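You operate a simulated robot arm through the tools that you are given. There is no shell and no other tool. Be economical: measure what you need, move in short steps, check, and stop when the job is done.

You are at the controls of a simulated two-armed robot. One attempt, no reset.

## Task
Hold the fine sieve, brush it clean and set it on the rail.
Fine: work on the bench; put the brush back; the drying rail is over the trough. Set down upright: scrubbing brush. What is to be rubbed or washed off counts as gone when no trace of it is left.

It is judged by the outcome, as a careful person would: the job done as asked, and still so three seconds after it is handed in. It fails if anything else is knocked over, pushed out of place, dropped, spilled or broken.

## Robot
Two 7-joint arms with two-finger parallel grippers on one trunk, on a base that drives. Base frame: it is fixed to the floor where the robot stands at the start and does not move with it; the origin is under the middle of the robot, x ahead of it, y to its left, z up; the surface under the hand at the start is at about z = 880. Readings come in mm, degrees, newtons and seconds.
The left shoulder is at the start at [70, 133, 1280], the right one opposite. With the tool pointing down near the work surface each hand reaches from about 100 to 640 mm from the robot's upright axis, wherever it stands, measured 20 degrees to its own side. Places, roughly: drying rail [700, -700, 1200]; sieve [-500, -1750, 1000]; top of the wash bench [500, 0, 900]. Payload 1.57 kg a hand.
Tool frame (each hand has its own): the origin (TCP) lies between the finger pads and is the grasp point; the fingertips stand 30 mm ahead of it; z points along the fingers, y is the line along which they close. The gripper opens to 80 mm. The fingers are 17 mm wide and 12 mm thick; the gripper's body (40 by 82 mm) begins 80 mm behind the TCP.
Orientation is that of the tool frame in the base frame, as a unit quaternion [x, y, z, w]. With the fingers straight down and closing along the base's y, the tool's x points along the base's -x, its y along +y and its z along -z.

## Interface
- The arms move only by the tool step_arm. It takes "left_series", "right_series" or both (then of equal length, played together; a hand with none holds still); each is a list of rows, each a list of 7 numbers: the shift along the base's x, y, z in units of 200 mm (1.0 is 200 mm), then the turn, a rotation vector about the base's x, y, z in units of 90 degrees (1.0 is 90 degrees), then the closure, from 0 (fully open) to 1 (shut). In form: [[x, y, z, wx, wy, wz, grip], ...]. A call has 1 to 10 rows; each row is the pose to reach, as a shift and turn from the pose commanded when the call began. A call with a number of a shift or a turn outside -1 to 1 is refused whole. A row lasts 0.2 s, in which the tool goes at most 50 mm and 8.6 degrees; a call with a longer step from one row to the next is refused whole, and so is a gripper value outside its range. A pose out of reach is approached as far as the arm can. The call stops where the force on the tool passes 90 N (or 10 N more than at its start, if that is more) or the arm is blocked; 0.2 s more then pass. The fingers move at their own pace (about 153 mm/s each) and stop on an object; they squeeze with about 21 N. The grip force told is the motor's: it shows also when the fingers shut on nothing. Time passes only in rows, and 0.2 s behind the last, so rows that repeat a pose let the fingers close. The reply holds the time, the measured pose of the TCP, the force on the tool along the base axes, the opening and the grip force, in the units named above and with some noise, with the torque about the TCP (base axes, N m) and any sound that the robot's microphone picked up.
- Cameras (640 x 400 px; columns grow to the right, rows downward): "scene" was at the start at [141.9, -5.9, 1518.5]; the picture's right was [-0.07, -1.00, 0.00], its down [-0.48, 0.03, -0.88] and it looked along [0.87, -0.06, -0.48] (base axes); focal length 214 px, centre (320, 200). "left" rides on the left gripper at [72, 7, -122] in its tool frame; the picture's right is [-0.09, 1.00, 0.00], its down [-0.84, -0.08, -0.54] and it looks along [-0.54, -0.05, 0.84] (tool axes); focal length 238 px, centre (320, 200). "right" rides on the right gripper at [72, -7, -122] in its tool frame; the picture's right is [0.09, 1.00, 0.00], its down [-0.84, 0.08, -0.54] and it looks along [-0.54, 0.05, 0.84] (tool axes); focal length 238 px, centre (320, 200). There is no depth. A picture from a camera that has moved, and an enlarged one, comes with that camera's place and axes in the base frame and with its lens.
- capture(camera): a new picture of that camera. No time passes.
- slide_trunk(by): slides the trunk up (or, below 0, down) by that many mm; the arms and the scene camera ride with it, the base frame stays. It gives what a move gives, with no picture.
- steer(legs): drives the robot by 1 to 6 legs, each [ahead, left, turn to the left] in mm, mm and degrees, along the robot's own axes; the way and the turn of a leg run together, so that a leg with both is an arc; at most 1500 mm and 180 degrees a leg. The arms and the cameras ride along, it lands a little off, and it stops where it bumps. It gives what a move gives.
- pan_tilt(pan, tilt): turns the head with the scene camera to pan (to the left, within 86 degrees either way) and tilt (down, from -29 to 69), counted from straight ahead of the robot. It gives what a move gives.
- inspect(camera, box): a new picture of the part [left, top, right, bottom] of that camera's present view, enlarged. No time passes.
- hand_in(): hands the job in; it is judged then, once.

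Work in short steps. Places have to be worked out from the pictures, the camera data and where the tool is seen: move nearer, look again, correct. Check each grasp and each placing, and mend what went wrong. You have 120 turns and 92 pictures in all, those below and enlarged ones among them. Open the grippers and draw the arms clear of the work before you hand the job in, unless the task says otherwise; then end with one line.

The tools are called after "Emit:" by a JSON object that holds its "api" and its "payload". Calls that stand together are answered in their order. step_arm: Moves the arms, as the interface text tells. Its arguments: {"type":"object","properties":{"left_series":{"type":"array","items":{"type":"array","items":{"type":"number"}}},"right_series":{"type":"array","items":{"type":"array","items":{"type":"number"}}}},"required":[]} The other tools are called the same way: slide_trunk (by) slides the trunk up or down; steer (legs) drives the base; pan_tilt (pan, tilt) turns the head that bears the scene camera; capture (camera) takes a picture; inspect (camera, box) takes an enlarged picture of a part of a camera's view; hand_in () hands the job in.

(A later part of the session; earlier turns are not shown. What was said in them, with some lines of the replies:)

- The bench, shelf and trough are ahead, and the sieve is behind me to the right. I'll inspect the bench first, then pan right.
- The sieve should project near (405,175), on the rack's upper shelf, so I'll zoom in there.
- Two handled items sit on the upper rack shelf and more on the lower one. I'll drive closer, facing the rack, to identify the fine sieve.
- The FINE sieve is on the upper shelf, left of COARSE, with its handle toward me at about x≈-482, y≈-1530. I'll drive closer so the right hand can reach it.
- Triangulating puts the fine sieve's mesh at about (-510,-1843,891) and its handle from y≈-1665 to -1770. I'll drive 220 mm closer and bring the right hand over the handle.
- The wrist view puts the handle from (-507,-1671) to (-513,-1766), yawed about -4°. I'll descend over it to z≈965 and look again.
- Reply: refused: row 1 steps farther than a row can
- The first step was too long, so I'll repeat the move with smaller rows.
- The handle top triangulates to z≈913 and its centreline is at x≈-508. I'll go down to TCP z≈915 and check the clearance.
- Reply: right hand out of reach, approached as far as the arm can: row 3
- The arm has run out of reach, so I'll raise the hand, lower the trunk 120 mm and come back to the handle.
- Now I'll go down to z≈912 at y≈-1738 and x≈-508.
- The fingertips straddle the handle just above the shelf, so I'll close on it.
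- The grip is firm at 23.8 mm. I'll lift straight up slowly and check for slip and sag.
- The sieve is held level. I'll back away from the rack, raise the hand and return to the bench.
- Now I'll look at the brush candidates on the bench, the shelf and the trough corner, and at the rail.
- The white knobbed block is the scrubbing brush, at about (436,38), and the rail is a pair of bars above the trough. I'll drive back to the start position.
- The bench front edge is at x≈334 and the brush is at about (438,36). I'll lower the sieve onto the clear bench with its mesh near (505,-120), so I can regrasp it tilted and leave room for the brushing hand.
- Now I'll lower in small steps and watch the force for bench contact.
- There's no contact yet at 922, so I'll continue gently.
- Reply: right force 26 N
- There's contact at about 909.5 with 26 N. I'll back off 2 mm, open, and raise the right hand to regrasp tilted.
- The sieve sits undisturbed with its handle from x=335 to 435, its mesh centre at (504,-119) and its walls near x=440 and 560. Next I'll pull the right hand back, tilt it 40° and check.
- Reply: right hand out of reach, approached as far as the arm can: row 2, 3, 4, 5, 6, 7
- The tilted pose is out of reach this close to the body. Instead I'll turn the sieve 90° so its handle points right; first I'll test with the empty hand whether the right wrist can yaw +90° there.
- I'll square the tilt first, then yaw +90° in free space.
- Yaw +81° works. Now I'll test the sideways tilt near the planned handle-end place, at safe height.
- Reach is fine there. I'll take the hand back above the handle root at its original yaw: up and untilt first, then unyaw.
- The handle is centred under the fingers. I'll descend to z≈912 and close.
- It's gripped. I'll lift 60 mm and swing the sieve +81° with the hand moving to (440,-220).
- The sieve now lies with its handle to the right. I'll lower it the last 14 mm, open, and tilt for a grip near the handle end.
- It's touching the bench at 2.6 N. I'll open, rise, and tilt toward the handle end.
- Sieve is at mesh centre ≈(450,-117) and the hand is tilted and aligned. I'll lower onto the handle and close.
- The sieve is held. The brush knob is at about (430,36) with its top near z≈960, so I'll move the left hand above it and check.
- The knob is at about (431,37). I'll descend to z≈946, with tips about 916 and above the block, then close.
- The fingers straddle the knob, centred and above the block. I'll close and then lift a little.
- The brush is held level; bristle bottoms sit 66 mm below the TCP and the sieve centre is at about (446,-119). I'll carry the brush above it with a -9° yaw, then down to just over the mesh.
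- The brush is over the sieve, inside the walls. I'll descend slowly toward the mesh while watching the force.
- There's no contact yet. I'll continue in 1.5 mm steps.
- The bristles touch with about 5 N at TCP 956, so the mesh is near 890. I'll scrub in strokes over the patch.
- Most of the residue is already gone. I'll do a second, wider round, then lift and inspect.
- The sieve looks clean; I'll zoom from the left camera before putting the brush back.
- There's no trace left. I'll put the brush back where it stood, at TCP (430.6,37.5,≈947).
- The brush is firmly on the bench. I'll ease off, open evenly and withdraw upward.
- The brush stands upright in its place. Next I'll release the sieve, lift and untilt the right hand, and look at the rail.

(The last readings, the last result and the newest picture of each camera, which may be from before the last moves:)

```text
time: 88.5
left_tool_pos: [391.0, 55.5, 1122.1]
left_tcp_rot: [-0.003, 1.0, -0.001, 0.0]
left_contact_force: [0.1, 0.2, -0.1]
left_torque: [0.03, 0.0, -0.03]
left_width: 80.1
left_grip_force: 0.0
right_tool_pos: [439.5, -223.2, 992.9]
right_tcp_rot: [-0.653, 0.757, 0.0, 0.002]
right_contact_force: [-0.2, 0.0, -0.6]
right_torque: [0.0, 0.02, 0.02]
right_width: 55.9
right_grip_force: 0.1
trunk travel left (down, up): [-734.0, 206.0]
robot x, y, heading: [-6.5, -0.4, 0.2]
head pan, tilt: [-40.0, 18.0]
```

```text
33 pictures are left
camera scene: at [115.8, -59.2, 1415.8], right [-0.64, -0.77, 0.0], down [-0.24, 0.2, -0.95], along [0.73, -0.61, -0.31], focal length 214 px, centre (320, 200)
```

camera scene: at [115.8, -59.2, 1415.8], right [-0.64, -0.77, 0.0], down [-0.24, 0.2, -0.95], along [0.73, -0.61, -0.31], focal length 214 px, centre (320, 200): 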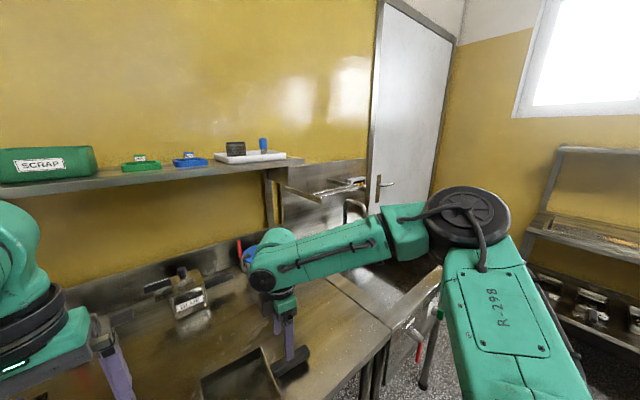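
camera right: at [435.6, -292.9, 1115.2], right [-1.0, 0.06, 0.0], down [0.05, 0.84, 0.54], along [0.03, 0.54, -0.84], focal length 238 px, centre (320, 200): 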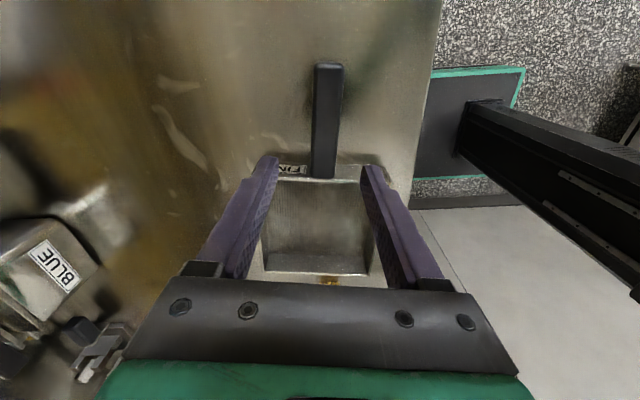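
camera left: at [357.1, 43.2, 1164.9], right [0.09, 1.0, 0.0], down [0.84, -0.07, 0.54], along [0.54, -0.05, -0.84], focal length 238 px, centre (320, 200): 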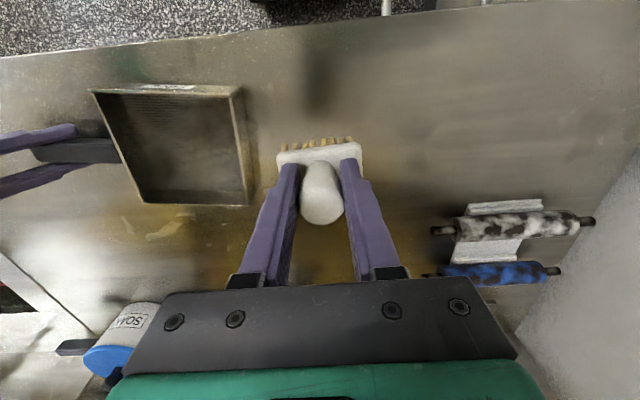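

Handle aligned under the right hand. I'll grip near the root but higher, at TCP 922, so the tips stay above the box bottom, then lift and check.

Emit:
{"api": "step_arm", "payload": {"right_series": [[0, 0, -0.2, 0, 0, 0, 0.3], [0, 0, -0.32, 0, 0, 0, 0.3], [0, 0, -0.355, 0, 0, 0, 0.3], [0, 0, -0.355, 0, 0, 0, 0.7], [0, 0, -0.355, 0, 0, 0, 1], [0, 0, -0.355, 0, 0, 0, 1], [0, 0, -0.355, 0, 0, 0, 1]]}}

Emit:
{"api": "step_arm", "payload": {"right_series": [[0, 0, 0.05, 0, 0, 0, 1], [0, 0, 0.2, 0, 0, 0, 1], [0, 0, 0.4, 0, 0, 0, 1], [0, -0.04, 0.6, 0, 0, 0, 1], [0, -0.1, 0.8, 0, 0, 0, 1], [0, -0.1, 1.0, 0, 0, 0, 1]]}}

Emit:
{"api": "pan_tilt", "payload": {"pan": -25, "tilt": 35}}

Emit:
{"api": "capture", "payload": {"camera": "scene"}}

```text
time: 90.1
left_tool_pos: [391.7, 54.4, 1124.2]
left_tcp_rot: [-0.003, 1.0, -0.001, 0.001]
left_contact_force: [0.9, 0.2, 0.3]
left_torque: [-0.01, -0.02, 0.0]
left_width: 80.0
left_grip_force: 0.0
right_tool_pos: [440.3, -223.3, 921.9]
right_tcp_rot: [-0.653, 0.758, 0.001, 0.002]
right_contact_force: [0.1, 0.4, 0.1]
right_torque: [-0.05, 0.04, 0.05]
right_width: 23.6
right_grip_force: 20.7
trunk travel left (down, up): [-734.0, 206.0]
robot x, y, heading: [-5.2, -1.3, 0.1]
head pan, tilt: [-40.0, 18.0]
```

```text
time: 91.5
left_tool_pos: [391.1, 56.9, 1122.5]
left_tcp_rot: [-0.003, 1.0, -0.001, 0.001]
left_contact_force: [-0.2, 1.3, -0.4]
left_torque: [-0.01, 0.02, 0.0]
left_width: 80.1
left_grip_force: 0.1
right_tool_pos: [438.9, -241.2, 1123.4]
right_tcp_rot: [-0.653, 0.758, 0.0, 0.002]
right_contact_force: [0.5, 0.0, -1.7]
right_torque: [-0.12, 0.01, -0.01]
right_width: 23.7
right_grip_force: 21.3
trunk travel left (down, up): [-734.0, 206.0]
robot x, y, heading: [-8.8, 0.7, 0.1]
head pan, tilt: [-40.0, 18.0]
```

```text
time: 92.3
left_tool_pos: [392.3, 55.1, 1122.5]
left_tcp_rot: [-0.003, 1.0, -0.001, 0.0]
left_contact_force: [0.0, 1.0, 0.4]
left_torque: [0.01, 0.0, 0.01]
left_width: 79.8
left_grip_force: 0.1
right_tool_pos: [439.5, -242.8, 1122.1]
right_tcp_rot: [-0.653, 0.758, 0.001, 0.003]
right_contact_force: [0.4, 0.4, -1.4]
right_torque: [-0.1, -0.01, 0.0]
right_width: 23.7
right_grip_force: 20.8
trunk travel left (down, up): [-734.0, 206.0]
robot x, y, heading: [-9.1, -1.8, 0.5]
head pan, tilt: [-25.0, 35.0]
```

```text
32 pictures are left
camera scene: at [124.2, -37.1, 1388.8], right [-0.42, -0.91, 0.0], down [-0.52, 0.24, -0.82], along [0.74, -0.34, -0.57], focal length 214 px, centre (320, 200)
```

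scene: 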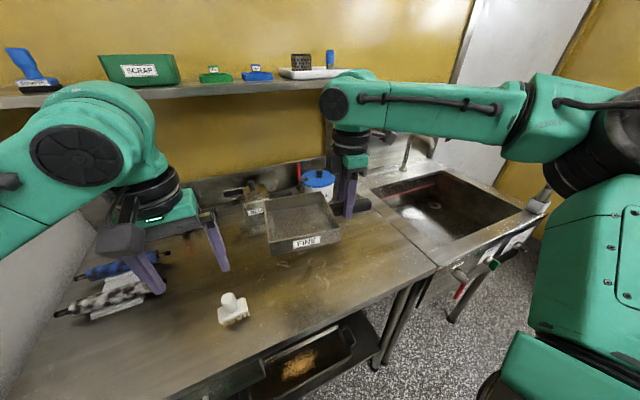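

The sieve is held level. I'll yaw it back so the handle faces the robot and bring it in a little, at safe height.

Emit:
{"api": "step_arm", "payload": {"right_series": [[-0.02, -0.02, 0.05, 0, 0, -0.09, 1], [-0.05, -0.04, 0.1, 0, 0, -0.18, 1], [-0.08, -0.06, 0.15, 0, 0, -0.27, 1], [-0.11, -0.08, 0.2, 0, 0, -0.36, 1], [-0.14, -0.1, 0.25, 0, 0, -0.45, 1], [-0.17, -0.12, 0.3, 0, 0, -0.54, 1], [-0.2, -0.14, 0.35, 0, 0, -0.63, 1], [-0.23, -0.16, 0.4, 0, 0, -0.72, 1], [-0.26, -0.18, 0.4, 0, 0, -0.81, 1], [-0.3, -0.2, 0.4, 0, 0, -0.9, 1]]}}

Emit:
{"api": "slide_trunk", "payload": {"by": 150}}

Emit:
{"api": "steer", "payload": {"legs": [[0, -450, 0]]}}

Emit:
{"api": "pan_tilt", "payload": {"pan": 0, "tilt": 25}}

Emit:
{"api": "capture", "payload": {"camera": "scene"}}

```text
time: 94.5
left_tool_pos: [391.2, 55.1, 1123.1]
left_tcp_rot: [-0.003, 1.0, -0.001, 0.001]
left_contact_force: [0.1, -0.1, -0.4]
left_torque: [-0.04, 0.0, -0.01]
left_width: 80.1
left_grip_force: 0.0
right_tool_pos: [379.3, -282.8, 1202.3]
right_tcp_rot: [-0.004, 1.0, -0.001, 0.002]
right_contact_force: [-0.7, -0.1, -1.4]
right_torque: [0.03, 0.1, 0.02]
right_width: 23.5
right_grip_force: 20.7
trunk travel left (down, up): [-734.0, 206.0]
robot x, y, heading: [-5.6, 0.0, 0.3]
head pan, tilt: [-25.0, 35.0]
```

```text
time: 96.3
left_tool_pos: [391.9, 54.6, 1272.8]
left_tcp_rot: [-0.004, 1.0, 0.0, 0.0]
left_contact_force: [0.2, -0.4, -0.7]
left_torque: [0.01, -0.01, -0.01]
left_width: 79.9
left_grip_force: 0.0
right_tool_pos: [379.9, -281.9, 1352.5]
right_tcp_rot: [-0.004, 1.0, 0.0, 0.002]
right_contact_force: [0.0, -0.8, -1.2]
right_torque: [-0.01, 0.07, -0.04]
right_width: 23.3
right_grip_force: 21.1
trunk travel left (down, up): [-884.0, 56.0]
robot x, y, heading: [-6.7, -1.8, 0.3]
head pan, tilt: [-25.0, 35.0]
```

```text
time: 99.0
left_tool_pos: [393.1, -397.2, 1272.1]
left_tcp_rot: [-0.003, 1.0, -0.002, 0.001]
left_contact_force: [-0.3, 0.6, -0.8]
left_torque: [0.0, -0.02, -0.02]
left_width: 80.0
left_grip_force: 0.0
right_tool_pos: [379.8, -734.0, 1353.0]
right_tcp_rot: [-0.005, 1.0, -0.002, 0.002]
right_contact_force: [0.5, 0.4, -0.9]
right_torque: [-0.01, 0.09, 0.0]
right_width: 23.4
right_grip_force: 20.9
trunk travel left (down, up): [-884.0, 56.0]
robot x, y, heading: [-7.2, -453.2, 0.3]
head pan, tilt: [-25.0, 35.0]
```

```text
time: 99.9
left_tool_pos: [393.6, -400.6, 1272.7]
left_tcp_rot: [-0.003, 1.0, -0.001, 0.001]
left_contact_force: [0.1, 0.0, 0.0]
left_torque: [0.01, 0.0, 0.01]
left_width: 80.1
left_grip_force: 0.0
right_tool_pos: [382.0, -736.8, 1352.1]
right_tcp_rot: [-0.003, 1.0, 0.0, 0.002]
right_contact_force: [-0.8, -0.3, -1.2]
right_torque: [0.03, 0.12, -0.01]
right_width: 23.7
right_grip_force: 21.4
trunk travel left (down, up): [-884.0, 56.0]
robot x, y, heading: [-5.0, -454.2, 0.3]
head pan, tilt: [0.0, 25.0]
```

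```text
31 pictures are left
camera scene: at [138.2, -454.1, 1554.5], right [0.0, -1.0, 0.0], down [-0.42, 0.0, -0.91], along [0.91, 0.0, -0.42], focal length 214 px, centre (320, 200)
```

scene: 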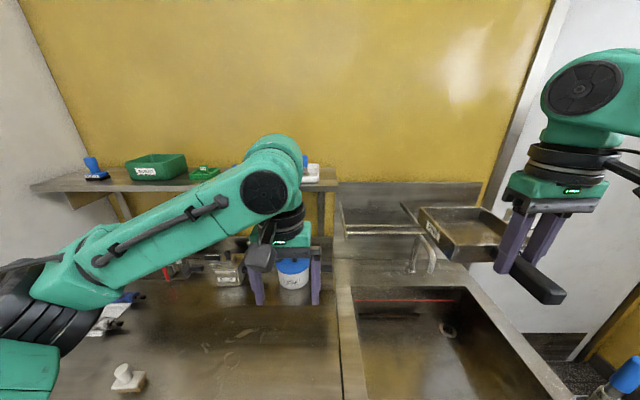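

The rail is in view left of the sieve, so I'll zoom in.

Emit:
{"api": "inspect", "payload": {"camera": "scene", "box": [325, 170, 465, 280]}}

Emit:
{"api": "capture", "payload": {"camera": "left"}}

Emit:
{"api": "capture", "payload": {"camera": "right"}}

```text
3.64 times, centred on (395, 225) of scene
camera zoom: at [138.2, -454.1, 1554.5], right [0.0, -1.0, 0.0], down [-0.42, 0.0, -0.91], along [0.91, 0.0, -0.42], focal length 780 px, centre (47, 109)
```

zoom: 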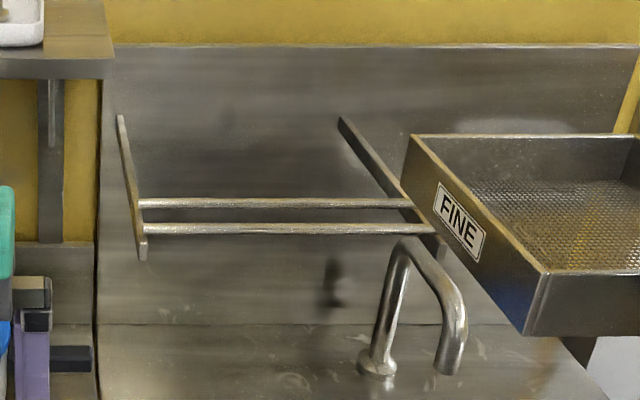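

```text
29 pictures are left
camera left: at [320.4, -393.6, 1394.9], right [0.09, 1.0, 0.0], down [0.84, -0.07, 0.54], along [0.54, -0.05, -0.84], focal length 238 px, centre (320, 200)
```

left: 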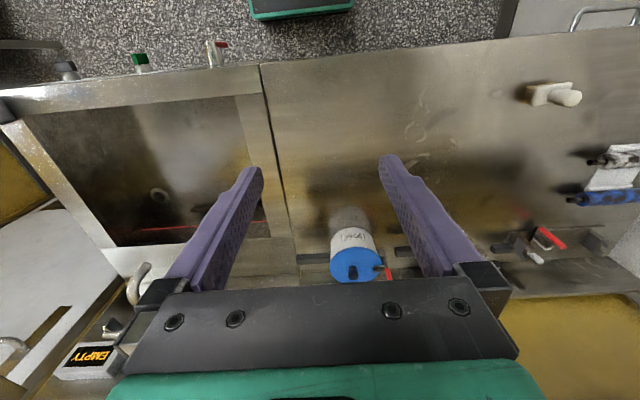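

```text
28 pictures are left
camera right: at [309.1, -743.8, 1474.3], right [-0.1, 1.0, 0.0], down [0.83, 0.08, 0.55], along [0.54, 0.05, -0.84], focal length 238 px, centre (320, 200)
```

right: 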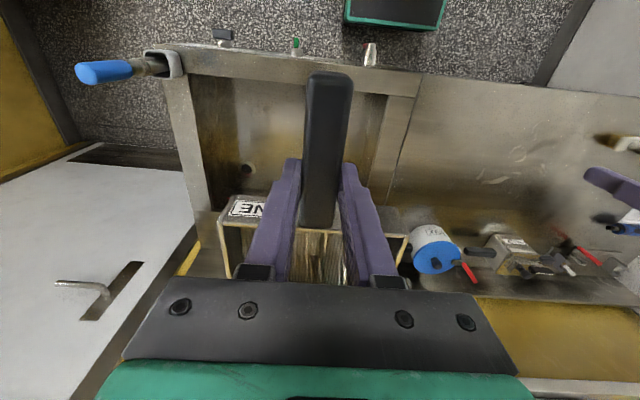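

Triangulated rail: front bar (693, y -537…-782, z≈1187) and rear bar x≈731. Because the handle shifts the balance forward, I'll lay the sieve with its handle along the bars, which needs the robot closer. I'll tuck the left hand first.

Emit:
{"api": "step_arm", "payload": {"left_series": [[-0.15, 0.05, 0.1, 0, 0, 0, 0], [-0.3, 0.1, 0.2, 0, 0, 0, 0], [-0.45, 0.15, 0.3, 0, 0, 0, 0], [-0.5, 0.3, 0.4, 0, 0, 0, 0]]}}

Emit:
{"api": "steer", "payload": {"legs": [[0, -40, 0], [130, 0, 0]]}}

```text
time: 100.9
left_tool_pos: [291.4, -336.5, 1352.6]
left_tcp_rot: [-0.002, 1.0, -0.002, 0.002]
left_contact_force: [-0.3, 0.2, 0.3]
left_torque: [0.0, -0.01, 0.01]
left_width: 80.1
left_grip_force: 0.1
right_tool_pos: [379.4, -734.7, 1353.1]
right_tcp_rot: [-0.003, 1.0, -0.001, 0.003]
right_contact_force: [-0.1, 0.4, -1.0]
right_torque: [-0.02, 0.06, 0.0]
right_width: 23.5
right_grip_force: 20.8
trunk travel left (down, up): [-884.0, 56.0]
robot x, y, heading: [-4.7, -453.3, 0.1]
head pan, tilt: [0.0, 25.0]
```

```text
time: 102.7
left_tool_pos: [418.7, -379.5, 1354.8]
left_tcp_rot: [-0.002, 1.0, -0.001, 0.003]
left_contact_force: [-0.1, -0.6, -0.1]
left_torque: [0.04, -0.05, 0.02]
left_width: 79.8
left_grip_force: 0.1
right_tool_pos: [507.7, -776.2, 1353.1]
right_tcp_rot: [-0.003, 1.0, -0.001, 0.005]
right_contact_force: [-0.7, 0.3, -0.9]
right_torque: [-0.01, 0.08, 0.01]
right_width: 23.4
right_grip_force: 20.9
trunk travel left (down, up): [-884.0, 56.0]
robot x, y, heading: [123.9, -493.2, 0.2]
head pan, tilt: [0.0, 25.0]
```

I drove in without a bump. Now I'll yaw +81° at height while moving partway toward the rail.

Emit:
{"api": "step_arm", "payload": {"right_series": [[0.03, 0, 0, 0, 0, 0.09, 1], [0.08, 0, 0, 0, 0, 0.18, 1], [0.13, 0.02, 0, 0, 0, 0.27, 1], [0.2, 0.04, 0, 0, 0, 0.36, 1], [0.27, 0.06, 0, 0, 0, 0.45, 1], [0.34, 0.08, 0, 0, 0, 0.54, 1], [0.41, 0.1, 0, 0, 0, 0.63, 1], [0.48, 0.12, 0, 0, 0, 0.72, 1], [0.55, 0.14, 0, 0, 0, 0.81, 1], [0.62, 0.16, 0, 0, 0, 0.9, 1]]}}

Emit:
{"api": "step_arm", "payload": {"right_series": [[0.16, 0.08, -0.05, 0, 0, 0, 1], [0.32, 0.15, -0.1, 0, 0, 0, 1]]}}

Emit:
{"api": "pan_tilt", "payload": {"pan": -20, "tilt": 30}}

Emit:
{"api": "capture", "payload": {"camera": "scene"}}

```text
time: 104.9
left_tool_pos: [426.3, -376.9, 1351.4]
left_tcp_rot: [-0.001, 1.0, 0.0, 0.0]
left_contact_force: [0.2, 0.2, -0.3]
left_torque: [0.0, 0.05, -0.01]
left_width: 79.9
left_grip_force: 0.1
right_tool_pos: [636.6, -743.4, 1351.1]
right_tcp_rot: [-0.652, 0.758, 0.001, 0.002]
right_contact_force: [0.5, -0.4, -1.4]
right_torque: [-0.08, 0.04, 0.01]
right_width: 23.7
right_grip_force: 20.7
trunk travel left (down, up): [-884.0, 56.0]
robot x, y, heading: [124.0, -493.0, 0.1]
head pan, tilt: [0.0, 25.0]
```

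```text
time: 105.5
left_tool_pos: [424.1, -378.7, 1353.4]
left_tcp_rot: [-0.002, 1.0, 0.0, 0.001]
left_contact_force: [-0.7, -1.1, 0.3]
left_torque: [0.02, 0.0, 0.01]
left_width: 80.2
left_grip_force: 0.2
right_tool_pos: [657.3, -730.3, 1326.2]
right_tcp_rot: [-0.651, 0.759, 0.0, 0.003]
right_contact_force: [-0.8, 0.3, -1.8]
right_torque: [-0.12, 0.03, 0.02]
right_width: 23.5
right_grip_force: 20.8
right hand out of reach, approached as far as the arm can: row 1, 2
trunk travel left (down, up): [-884.0, 56.0]
robot x, y, heading: [126.9, -496.7, 0.4]
head pan, tilt: [0.0, 25.0]
```

```text
time: 106.3
left_tool_pos: [422.6, -377.2, 1352.4]
left_tcp_rot: [-0.002, 1.0, -0.001, 0.001]
left_contact_force: [0.2, -0.9, 0.0]
left_torque: [-0.01, 0.0, 0.02]
left_width: 79.7
left_grip_force: 0.1
right_tool_pos: [656.2, -729.5, 1326.3]
right_tcp_rot: [-0.651, 0.759, 0.0, 0.003]
right_contact_force: [-1.0, 0.3, -0.8]
right_torque: [-0.1, 0.01, -0.01]
right_width: 23.4
right_grip_force: 20.8
trunk travel left (down, up): [-884.0, 56.0]
robot x, y, heading: [126.7, -492.5, 0.3]
head pan, tilt: [-20.0, 30.0]
```

```text
27 pictures are left
camera scene: at [261.1, -523.4, 1546.6], right [-0.34, -0.94, 0.0], down [-0.47, 0.17, -0.87], along [0.82, -0.29, -0.5], focal length 214 px, centre (320, 200)
```

scene: 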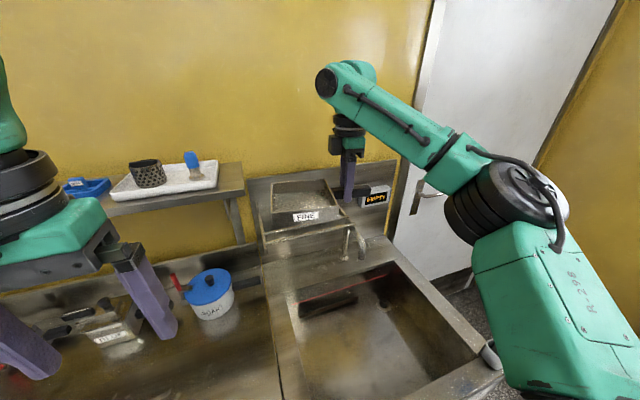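

The arm stops about 40 mm short. I'll pull the hand back slightly and drive 60 mm nearer; the legs under the trough still have clearance.

Emit:
{"api": "step_arm", "payload": {"right_series": [[-0.2, -0.05, 0, 0, 0, 0, 1], [-0.35, -0.1, 0, 0, 0, 0, 1]]}}

Emit:
{"api": "steer", "payload": {"legs": [[60, 0, 0]]}}

Emit:
{"api": "step_arm", "payload": {"right_series": [[0, 0, 0, 0, 0, 0, 1]]}}

```text
time: 106.9
left_tool_pos: [420.1, -379.0, 1353.4]
left_tcp_rot: [-0.002, 1.0, -0.001, 0.003]
left_contact_force: [0.3, 0.1, -0.1]
left_torque: [0.03, -0.01, -0.02]
left_width: 80.1
left_grip_force: 0.0
right_tool_pos: [583.2, -749.8, 1327.6]
right_tcp_rot: [-0.652, 0.758, 0.002, 0.004]
right_contact_force: [0.4, -0.4, -1.4]
right_torque: [-0.08, 0.0, 0.01]
right_width: 23.5
right_grip_force: 20.4
trunk travel left (down, up): [-884.0, 56.0]
robot x, y, heading: [123.7, -494.1, 0.2]
head pan, tilt: [-20.0, 30.0]
```

```text
time: 107.8
left_tool_pos: [450.5, -377.4, 1352.7]
left_tcp_rot: [0.0, 1.0, -0.001, 0.001]
left_contact_force: [-0.3, -0.4, 0.4]
left_torque: [0.0, 0.03, 0.0]
left_width: 80.0
left_grip_force: 0.1
right_tool_pos: [612.0, -749.2, 1326.9]
right_tcp_rot: [-0.65, 0.76, 0.001, 0.002]
right_contact_force: [-0.2, 1.2, -2.2]
right_torque: [-0.11, 0.02, -0.01]
right_width: 23.5
right_grip_force: 20.9
trunk travel left (down, up): [-884.0, 56.0]
robot x, y, heading: [152.8, -492.7, -0.0]
head pan, tilt: [-20.0, 30.0]
stopped in leg 1: the robot was blocked; the commanded pose is now the measured one
```

```text
time: 108.2
left_tool_pos: [448.8, -377.8, 1352.9]
left_tcp_rot: [0.0, 1.0, -0.002, 0.002]
left_contact_force: [-0.7, -0.7, 0.4]
left_torque: [-0.02, -0.04, 0.02]
left_width: 79.9
left_grip_force: 0.1
right_tool_pos: [609.8, -749.8, 1327.1]
right_tcp_rot: [-0.65, 0.76, 0.002, 0.002]
right_contact_force: [-0.1, -0.9, -2.1]
right_torque: [-0.09, -0.01, 0.02]
right_width: 23.6
right_grip_force: 20.8
trunk travel left (down, up): [-884.0, 56.0]
robot x, y, heading: [150.8, -492.0, 0.3]
head pan, tilt: [-20.0, 30.0]
```

The base touched the bench front at x≈152. That helps, and raising the trunk 50 mm should give the rest. I'll raise it, then approach over the bars at lower z.

Emit:
{"api": "steer", "payload": {"legs": [[-6, 0, 0]]}}

Emit:
{"api": "slide_trunk", "payload": {"by": 50}}

Emit:
{"api": "step_arm", "payload": {"right_series": [[0.08, 0.04, -0.15, 0, 0, 0, 1], [0.18, 0.08, -0.3, 0, 0, 0, 1], [0.3, 0.12, -0.4, 0, 0, 0, 1], [0.44, 0.18, -0.4, 0, 0, 0, 1]]}}

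Emit:
{"api": "capture", "payload": {"camera": "scene"}}

```text
time: 109.0
left_tool_pos: [446.2, -377.8, 1352.4]
left_tcp_rot: [0.0, 1.0, -0.001, 0.001]
left_contact_force: [0.4, -0.4, -1.4]
left_torque: [-0.03, 0.03, 0.04]
left_width: 79.7
left_grip_force: 0.0
right_tool_pos: [607.0, -748.3, 1326.6]
right_tcp_rot: [-0.65, 0.76, 0.002, 0.001]
right_contact_force: [0.0, 0.3, -1.5]
right_torque: [-0.09, 0.02, 0.02]
right_width: 23.6
right_grip_force: 21.0
trunk travel left (down, up): [-884.0, 56.0]
robot x, y, heading: [143.9, -492.6, -0.2]
head pan, tilt: [-20.0, 30.0]
```

```text
time: 109.9
left_tool_pos: [445.1, -378.2, 1402.9]
left_tcp_rot: [0.0, 1.0, -0.002, 0.001]
left_contact_force: [-0.6, -0.3, 0.8]
left_torque: [0.0, 0.02, -0.02]
left_width: 79.9
left_grip_force: 0.1
right_tool_pos: [607.2, -748.3, 1377.4]
right_tcp_rot: [-0.65, 0.76, 0.002, 0.002]
right_contact_force: [-0.6, 0.5, -2.0]
right_torque: [-0.09, 0.02, -0.02]
right_width: 23.3
right_grip_force: 21.0
trunk travel left (down, up): [-934.0, 6.0]
robot x, y, heading: [146.5, -491.9, -0.3]
head pan, tilt: [-20.0, 30.0]
```

```text
time: 110.9
left_tool_pos: [447.3, -376.6, 1401.6]
left_tcp_rot: [0.0, 1.0, -0.002, 0.001]
left_contact_force: [-0.3, 0.5, 0.4]
left_torque: [-0.02, 0.03, -0.02]
left_width: 80.3
left_grip_force: 0.0
right_tool_pos: [696.9, -712.9, 1297.0]
right_tcp_rot: [-0.65, 0.76, 0.002, 0.001]
right_contact_force: [0.4, 0.0, -1.2]
right_torque: [-0.1, 0.01, 0.04]
right_width: 23.3
right_grip_force: 20.9
trunk travel left (down, up): [-934.0, 6.0]
robot x, y, heading: [146.7, -496.9, -0.1]
head pan, tilt: [-20.0, 30.0]
```

```text
26 pictures are left
camera scene: at [284.4, -521.2, 1596.4], right [-0.34, -0.94, 0.0], down [-0.47, 0.17, -0.87], along [0.81, -0.3, -0.5], focal length 214 px, centre (320, 200)
```

scene: 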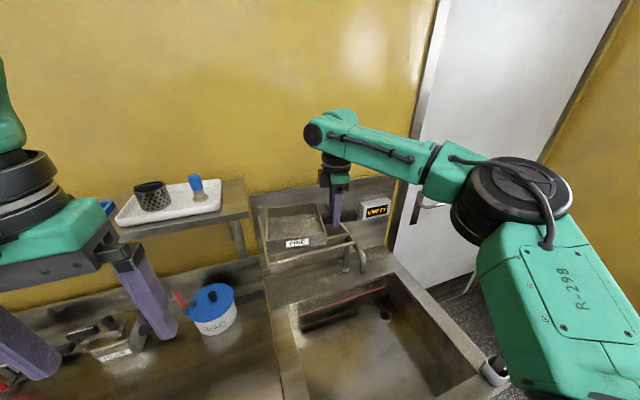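

Reached (697,-713,1297). I'll zoom to check the sieve against the bars.

Emit:
{"api": "inspect", "payload": {"camera": "scene", "box": [245, 150, 395, 290]}}

Emit:
{"api": "capture", "payload": {"camera": "right"}}

```text
2.86 times, centred on (320, 220) of scene
camera zoom: at [284.4, -521.2, 1596.4], right [-0.34, -0.94, 0.0], down [-0.47, 0.17, -0.87], along [0.81, -0.3, -0.5], focal length 613 px, centre (320, 143)
```

zoom: 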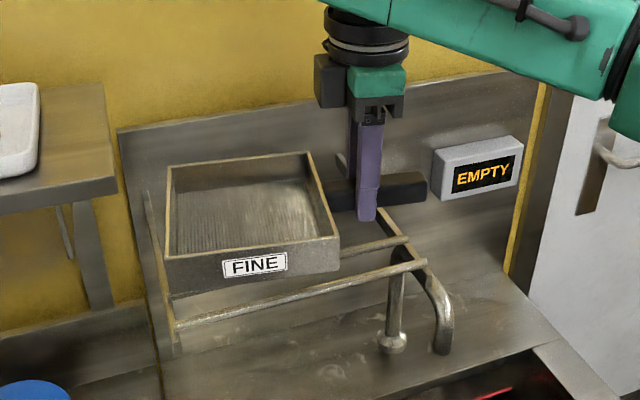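

```text
24 pictures are left
camera right: at [692.2, -784.5, 1418.3], right [-1.0, 0.06, 0.0], down [0.05, 0.84, 0.55], along [0.04, 0.55, -0.84], focal length 238 px, centre (320, 200)
```

right: 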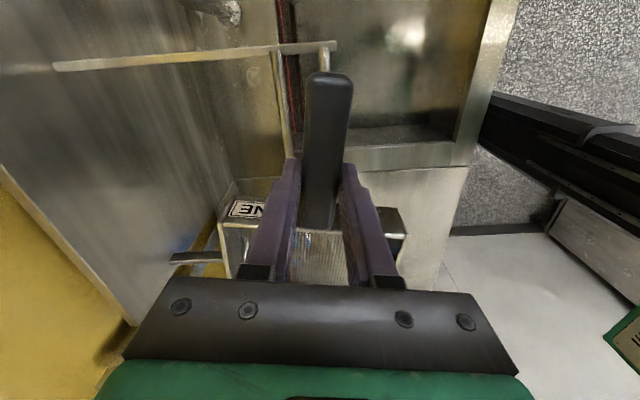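

Bars confirmed at x≈691 and 729; the sieve is centred at about (713,-611). I'll shift 8 mm right for clearance from the left bracket and lower toward the bars.

Emit:
{"api": "step_arm", "payload": {"right_series": [[0, -0.04, -0.08, 0, 0, 0, 1], [0, -0.04, -0.18, 0, 0, 0, 1], [0, -0.04, -0.26, 0, 0, 0, 1]]}}

Emit:
{"api": "inspect", "payload": {"camera": "scene", "box": [245, 170, 385, 300]}}

```text
time: 111.7
left_tool_pos: [446.2, -376.9, 1402.4]
left_tcp_rot: [0.0, 1.0, -0.001, 0.001]
left_contact_force: [-0.1, -0.4, -0.5]
left_torque: [0.0, 0.0, -0.01]
left_width: 79.8
left_grip_force: 0.1
right_tool_pos: [695.1, -720.9, 1243.4]
right_tcp_rot: [-0.65, 0.76, 0.002, 0.002]
right_contact_force: [-0.5, -0.5, -0.6]
right_torque: [-0.14, 0.05, 0.03]
right_width: 23.2
right_grip_force: 21.0
trunk travel left (down, up): [-934.0, 6.0]
robot x, y, heading: [148.3, -492.8, -0.3]
head pan, tilt: [-20.0, 30.0]
```

```text
3.08 times, centred on (315, 235) of scene
camera zoom: at [283.0, -522.4, 1596.5], right [-0.34, -0.94, 0.0], down [-0.47, 0.17, -0.87], along [0.81, -0.3, -0.5], focal length 660 px, centre (335, 92)
```

zoom: 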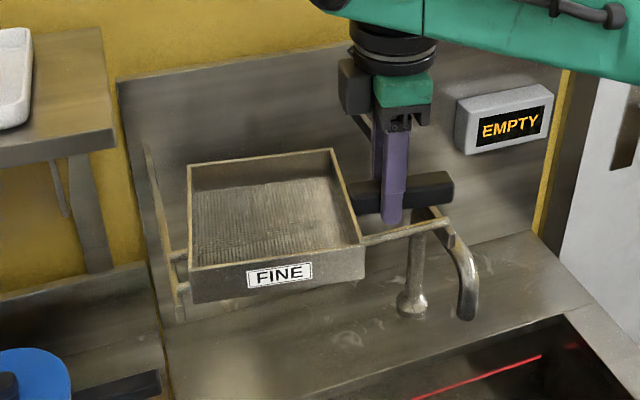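

The sieve is just above the bars and between the brackets. I'll lower in small steps watching force.

Emit:
{"api": "step_arm", "payload": {"right_series": [[0, 0, -0.02, 0, 0, 0, 1], [0, 0, -0.035, 0, 0, 0, 1], [0, 0, -0.045, 0, 0, 0, 1]]}}

```text
time: 112.5
left_tool_pos: [444.9, -378.6, 1401.7]
left_tcp_rot: [0.0, 1.0, -0.001, 0.001]
left_contact_force: [-0.2, 0.0, -0.1]
left_torque: [-0.01, -0.01, 0.02]
left_width: 80.3
left_grip_force: 0.0
right_tool_pos: [694.1, -722.6, 1234.4]
right_tcp_rot: [-0.65, 0.76, 0.002, 0.002]
right_contact_force: [-1.3, 0.3, -1.5]
right_torque: [-0.12, 0.01, 0.0]
right_width: 23.5
right_grip_force: 21.1
trunk travel left (down, up): [-934.0, 6.0]
robot x, y, heading: [146.3, -491.4, -0.1]
head pan, tilt: [-20.0, 30.0]
```

Emit:
{"api": "step_arm", "payload": {"right_series": [[0, 0, -0.012, 0, 0, 0, 1], [0, 0, -0.022, 0, 0, 0, 1], [0, 0, -0.03, 0, 0, 0, 1]]}}

```text
time: 113.3
left_tool_pos: [444.6, -378.4, 1402.6]
left_tcp_rot: [0.0, 1.0, -0.001, 0.002]
left_contact_force: [-0.9, -0.7, 0.3]
left_torque: [0.0, 0.04, -0.01]
left_width: 80.1
left_grip_force: 0.1
right_tool_pos: [693.4, -721.7, 1230.8]
right_tcp_rot: [-0.65, 0.76, 0.001, 0.004]
right_contact_force: [0.9, -2.2, 6.2]
right_torque: [0.61, 0.0, -0.12]
right_width: 23.8
right_grip_force: 20.6
trunk travel left (down, up): [-934.0, 6.0]
robot x, y, heading: [144.9, -491.1, -0.3]
head pan, tilt: [-20.0, 30.0]
```

Contact at 1231 with 6 N through the box. I'll check the picture, then open.

Emit:
{"api": "inspect", "payload": {"camera": "scene", "box": [245, 180, 385, 300]}}

Emit:
{"api": "step_arm", "payload": {"right_series": [[0, 0, 0.004, 0, 0, 0, 0.85], [0, 0, 0.004, 0, 0, 0, 0.7], [0, 0, 0.004, 0, 0, 0, 0.5], [0, 0, 0.004, 0, 0, 0, 0.3], [0, 0, 0.004, 0, 0, 0, 0.3]]}}

Emit:
{"api": "inspect", "payload": {"camera": "scene", "box": [245, 180, 385, 300]}}

```text
3.33 times, centred on (315, 240) of scene
camera zoom: at [280.8, -522.9, 1596.8], right [-0.34, -0.94, 0.0], down [-0.47, 0.17, -0.87], along [0.81, -0.3, -0.5], focal length 715 px, centre (337, 67)
```

zoom: 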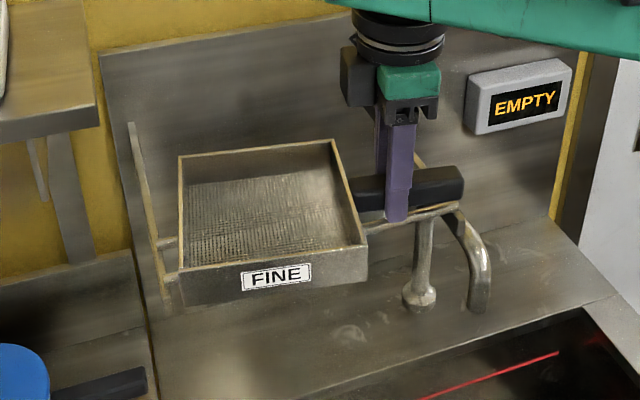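

```text
time: 114.5
left_tool_pos: [444.2, -377.5, 1403.2]
left_tcp_rot: [0.0, 1.0, 0.0, 0.001]
left_contact_force: [0.0, -0.7, 0.0]
left_torque: [0.0, -0.01, -0.02]
left_width: 80.1
left_grip_force: 0.0
right_tool_pos: [694.5, -722.4, 1230.4]
right_tcp_rot: [-0.65, 0.76, 0.001, 0.003]
right_contact_force: [-0.2, 0.4, 0.0]
right_torque: [0.02, -0.02, 0.01]
right_width: 56.2
right_grip_force: 0.0
trunk travel left (down, up): [-934.0, 6.0]
robot x, y, heading: [143.5, -491.1, 0.0]
head pan, tilt: [-20.0, 30.0]
```

```text
3.33 times, centred on (315, 240) of scene
camera zoom: at [281.9, -522.7, 1596.5], right [-0.34, -0.94, 0.0], down [-0.47, 0.17, -0.87], along [0.81, -0.3, -0.5], focal length 715 px, centre (337, 67)
```

zoom: 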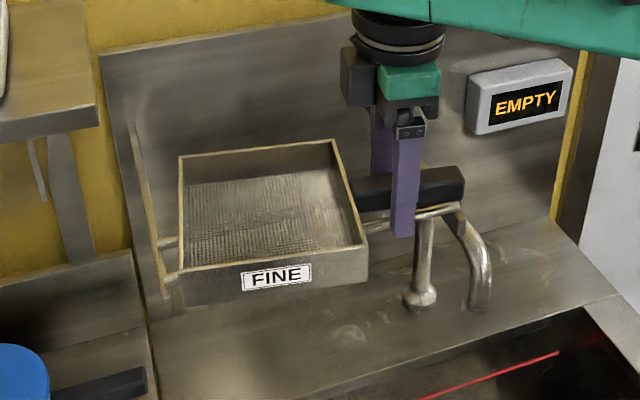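

The sieve stayed put, resting level on both bars. I'll withdraw straight up, then back toward the robot.

Emit:
{"api": "step_arm", "payload": {"right_series": [[0, 0, 0.1, 0, 0, 0, 0.3], [0, 0, 0.3, 0, 0, 0, 0.3], [0, 0, 0.5, 0, 0, 0, 0.3], [-0.2, -0.05, 0.55, 0, 0, 0, 0.3], [-0.4, -0.1, 0.6, 0, 0, 0, 0.3], [-0.6, -0.15, 0.6, 0, 0, 0, 0.1], [-0.8, -0.2, 0.6, 0, 0, 0, 0]]}}

Emit:
{"api": "inspect", "payload": {"camera": "scene", "box": [245, 180, 385, 300]}}

Emit:
{"api": "steer", "payload": {"legs": [[-250, 0, 0]]}}

Emit:
{"api": "pan_tilt", "payload": {"pan": 0, "tilt": 30}}

Emit:
{"api": "capture", "payload": {"camera": "scene"}}

```text
time: 116.1
left_tool_pos: [443.8, -378.0, 1402.1]
left_tcp_rot: [0.0, 1.0, 0.0, 0.002]
left_contact_force: [-0.1, 0.0, -0.3]
left_torque: [0.01, -0.03, 0.0]
left_width: 80.1
left_grip_force: 0.1
right_tool_pos: [531.0, -762.5, 1349.3]
right_tcp_rot: [-0.65, 0.76, 0.002, 0.003]
right_contact_force: [0.1, 0.4, -0.2]
right_torque: [0.03, -0.02, -0.01]
right_width: 80.0
right_grip_force: 0.1
trunk travel left (down, up): [-934.0, 6.0]
robot x, y, heading: [148.0, -494.5, -0.1]
head pan, tilt: [-20.0, 30.0]
```

```text
3.33 times, centred on (315, 240) of scene
camera zoom: at [279.7, -524.0, 1596.7], right [-0.34, -0.94, 0.0], down [-0.47, 0.17, -0.87], along [0.81, -0.3, -0.5], focal length 715 px, centre (337, 67)
```

zoom: 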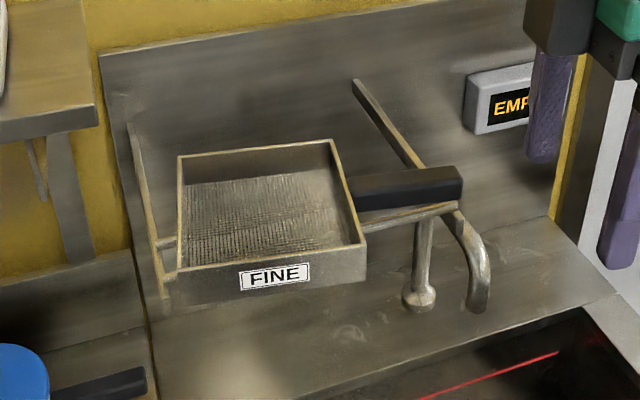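

```text
time: 117.9
left_tool_pos: [199.4, -377.0, 1401.2]
left_tcp_rot: [-0.001, 1.0, -0.001, -0.001]
left_contact_force: [0.6, -0.3, -0.2]
left_torque: [-0.04, 0.03, 0.02]
left_width: 80.1
left_grip_force: 0.1
right_tool_pos: [288.8, -760.4, 1347.9]
right_tcp_rot: [-0.651, 0.759, 0.003, 0.001]
right_contact_force: [0.0, -0.6, 0.9]
right_torque: [0.0, 0.04, -0.01]
right_width: 80.1
right_grip_force: 0.0
trunk travel left (down, up): [-934.0, 6.0]
robot x, y, heading: [-109.3, -493.2, 0.0]
head pan, tilt: [-20.0, 30.0]
```

```text
time: 118.8
left_tool_pos: [192.7, -376.3, 1403.6]
left_tcp_rot: [-0.001, 1.0, -0.001, 0.0]
left_contact_force: [0.2, 1.3, 0.4]
left_torque: [0.0, -0.02, -0.02]
left_width: 79.9
left_grip_force: 0.1
right_tool_pos: [282.6, -759.8, 1349.0]
right_tcp_rot: [-0.651, 0.759, 0.001, 0.002]
right_contact_force: [0.2, 0.0, -0.3]
right_torque: [0.03, 0.0, 0.0]
right_width: 80.3
right_grip_force: 0.1
trunk travel left (down, up): [-934.0, 6.0]
robot x, y, heading: [-104.9, -491.3, 0.0]
head pan, tilt: [0.0, 30.0]
```

```text
19 pictures are left
camera scene: at [35.8, -491.5, 1596.6], right [0.0, -1.0, 0.0], down [-0.5, 0.0, -0.87], along [0.87, 0.0, -0.5], focal length 214 px, centre (320, 200)
```

scene: 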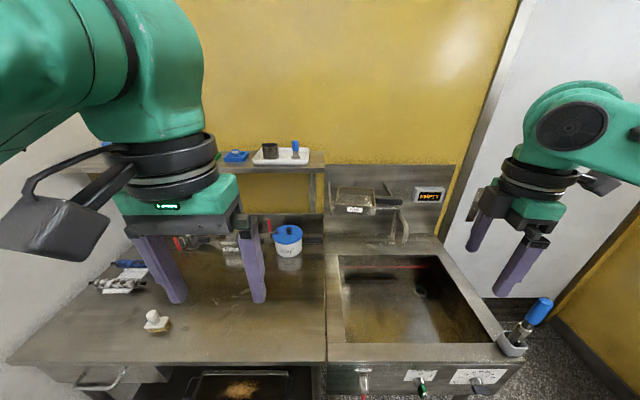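

The sieve is on the rail, the brush is upright and the arms are clear. One last zoom will check the bench surface, the brush and the sieve.

Emit:
{"api": "inspect", "payload": {"camera": "scene", "box": [120, 250, 340, 370]}}

Emit:
{"api": "inspect", "payload": {"camera": "scene", "box": [320, 170, 420, 230]}}

```text
2.91 times, centred on (230, 310) of scene
camera zoom: at [35.8, -491.5, 1596.6], right [0.0, -1.0, 0.0], down [-0.5, 0.0, -0.87], along [0.87, 0.0, -0.5], focal length 624 px, centre (582, -120)
```

zoom: 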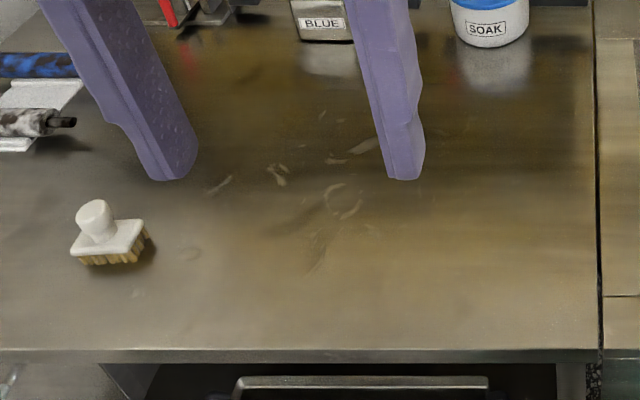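

```text
6.40 times, centred on (370, 200) of scene
camera zoom: at [35.8, -491.5, 1596.6], right [0.0, -1.0, 0.0], down [-0.5, 0.0, -0.87], along [0.87, 0.0, -0.5], focal length 1373 px, centre (0, 200)
```

zoom: 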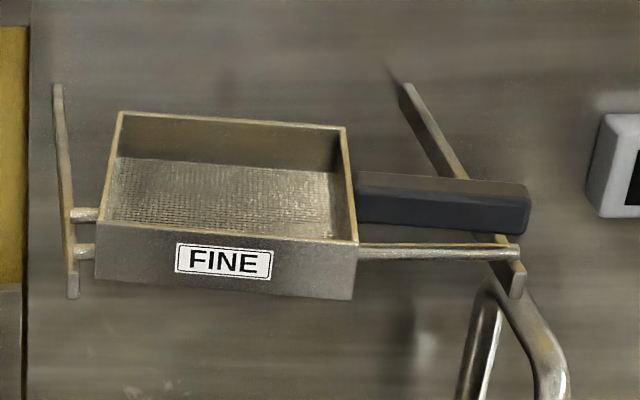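

Everything is in place: the sieve is clean and stable on the rail, the brush is upright in its spot and the bench is clear. I'm handing in.

Emit:
{"api": "hand_in", "payload": {}}

```text
The job is handed in.
```

The fine sieve is brushed clean and resting level on the drying rail, the scrubbing brush stands upright back in its place, and both arms are open and clear.
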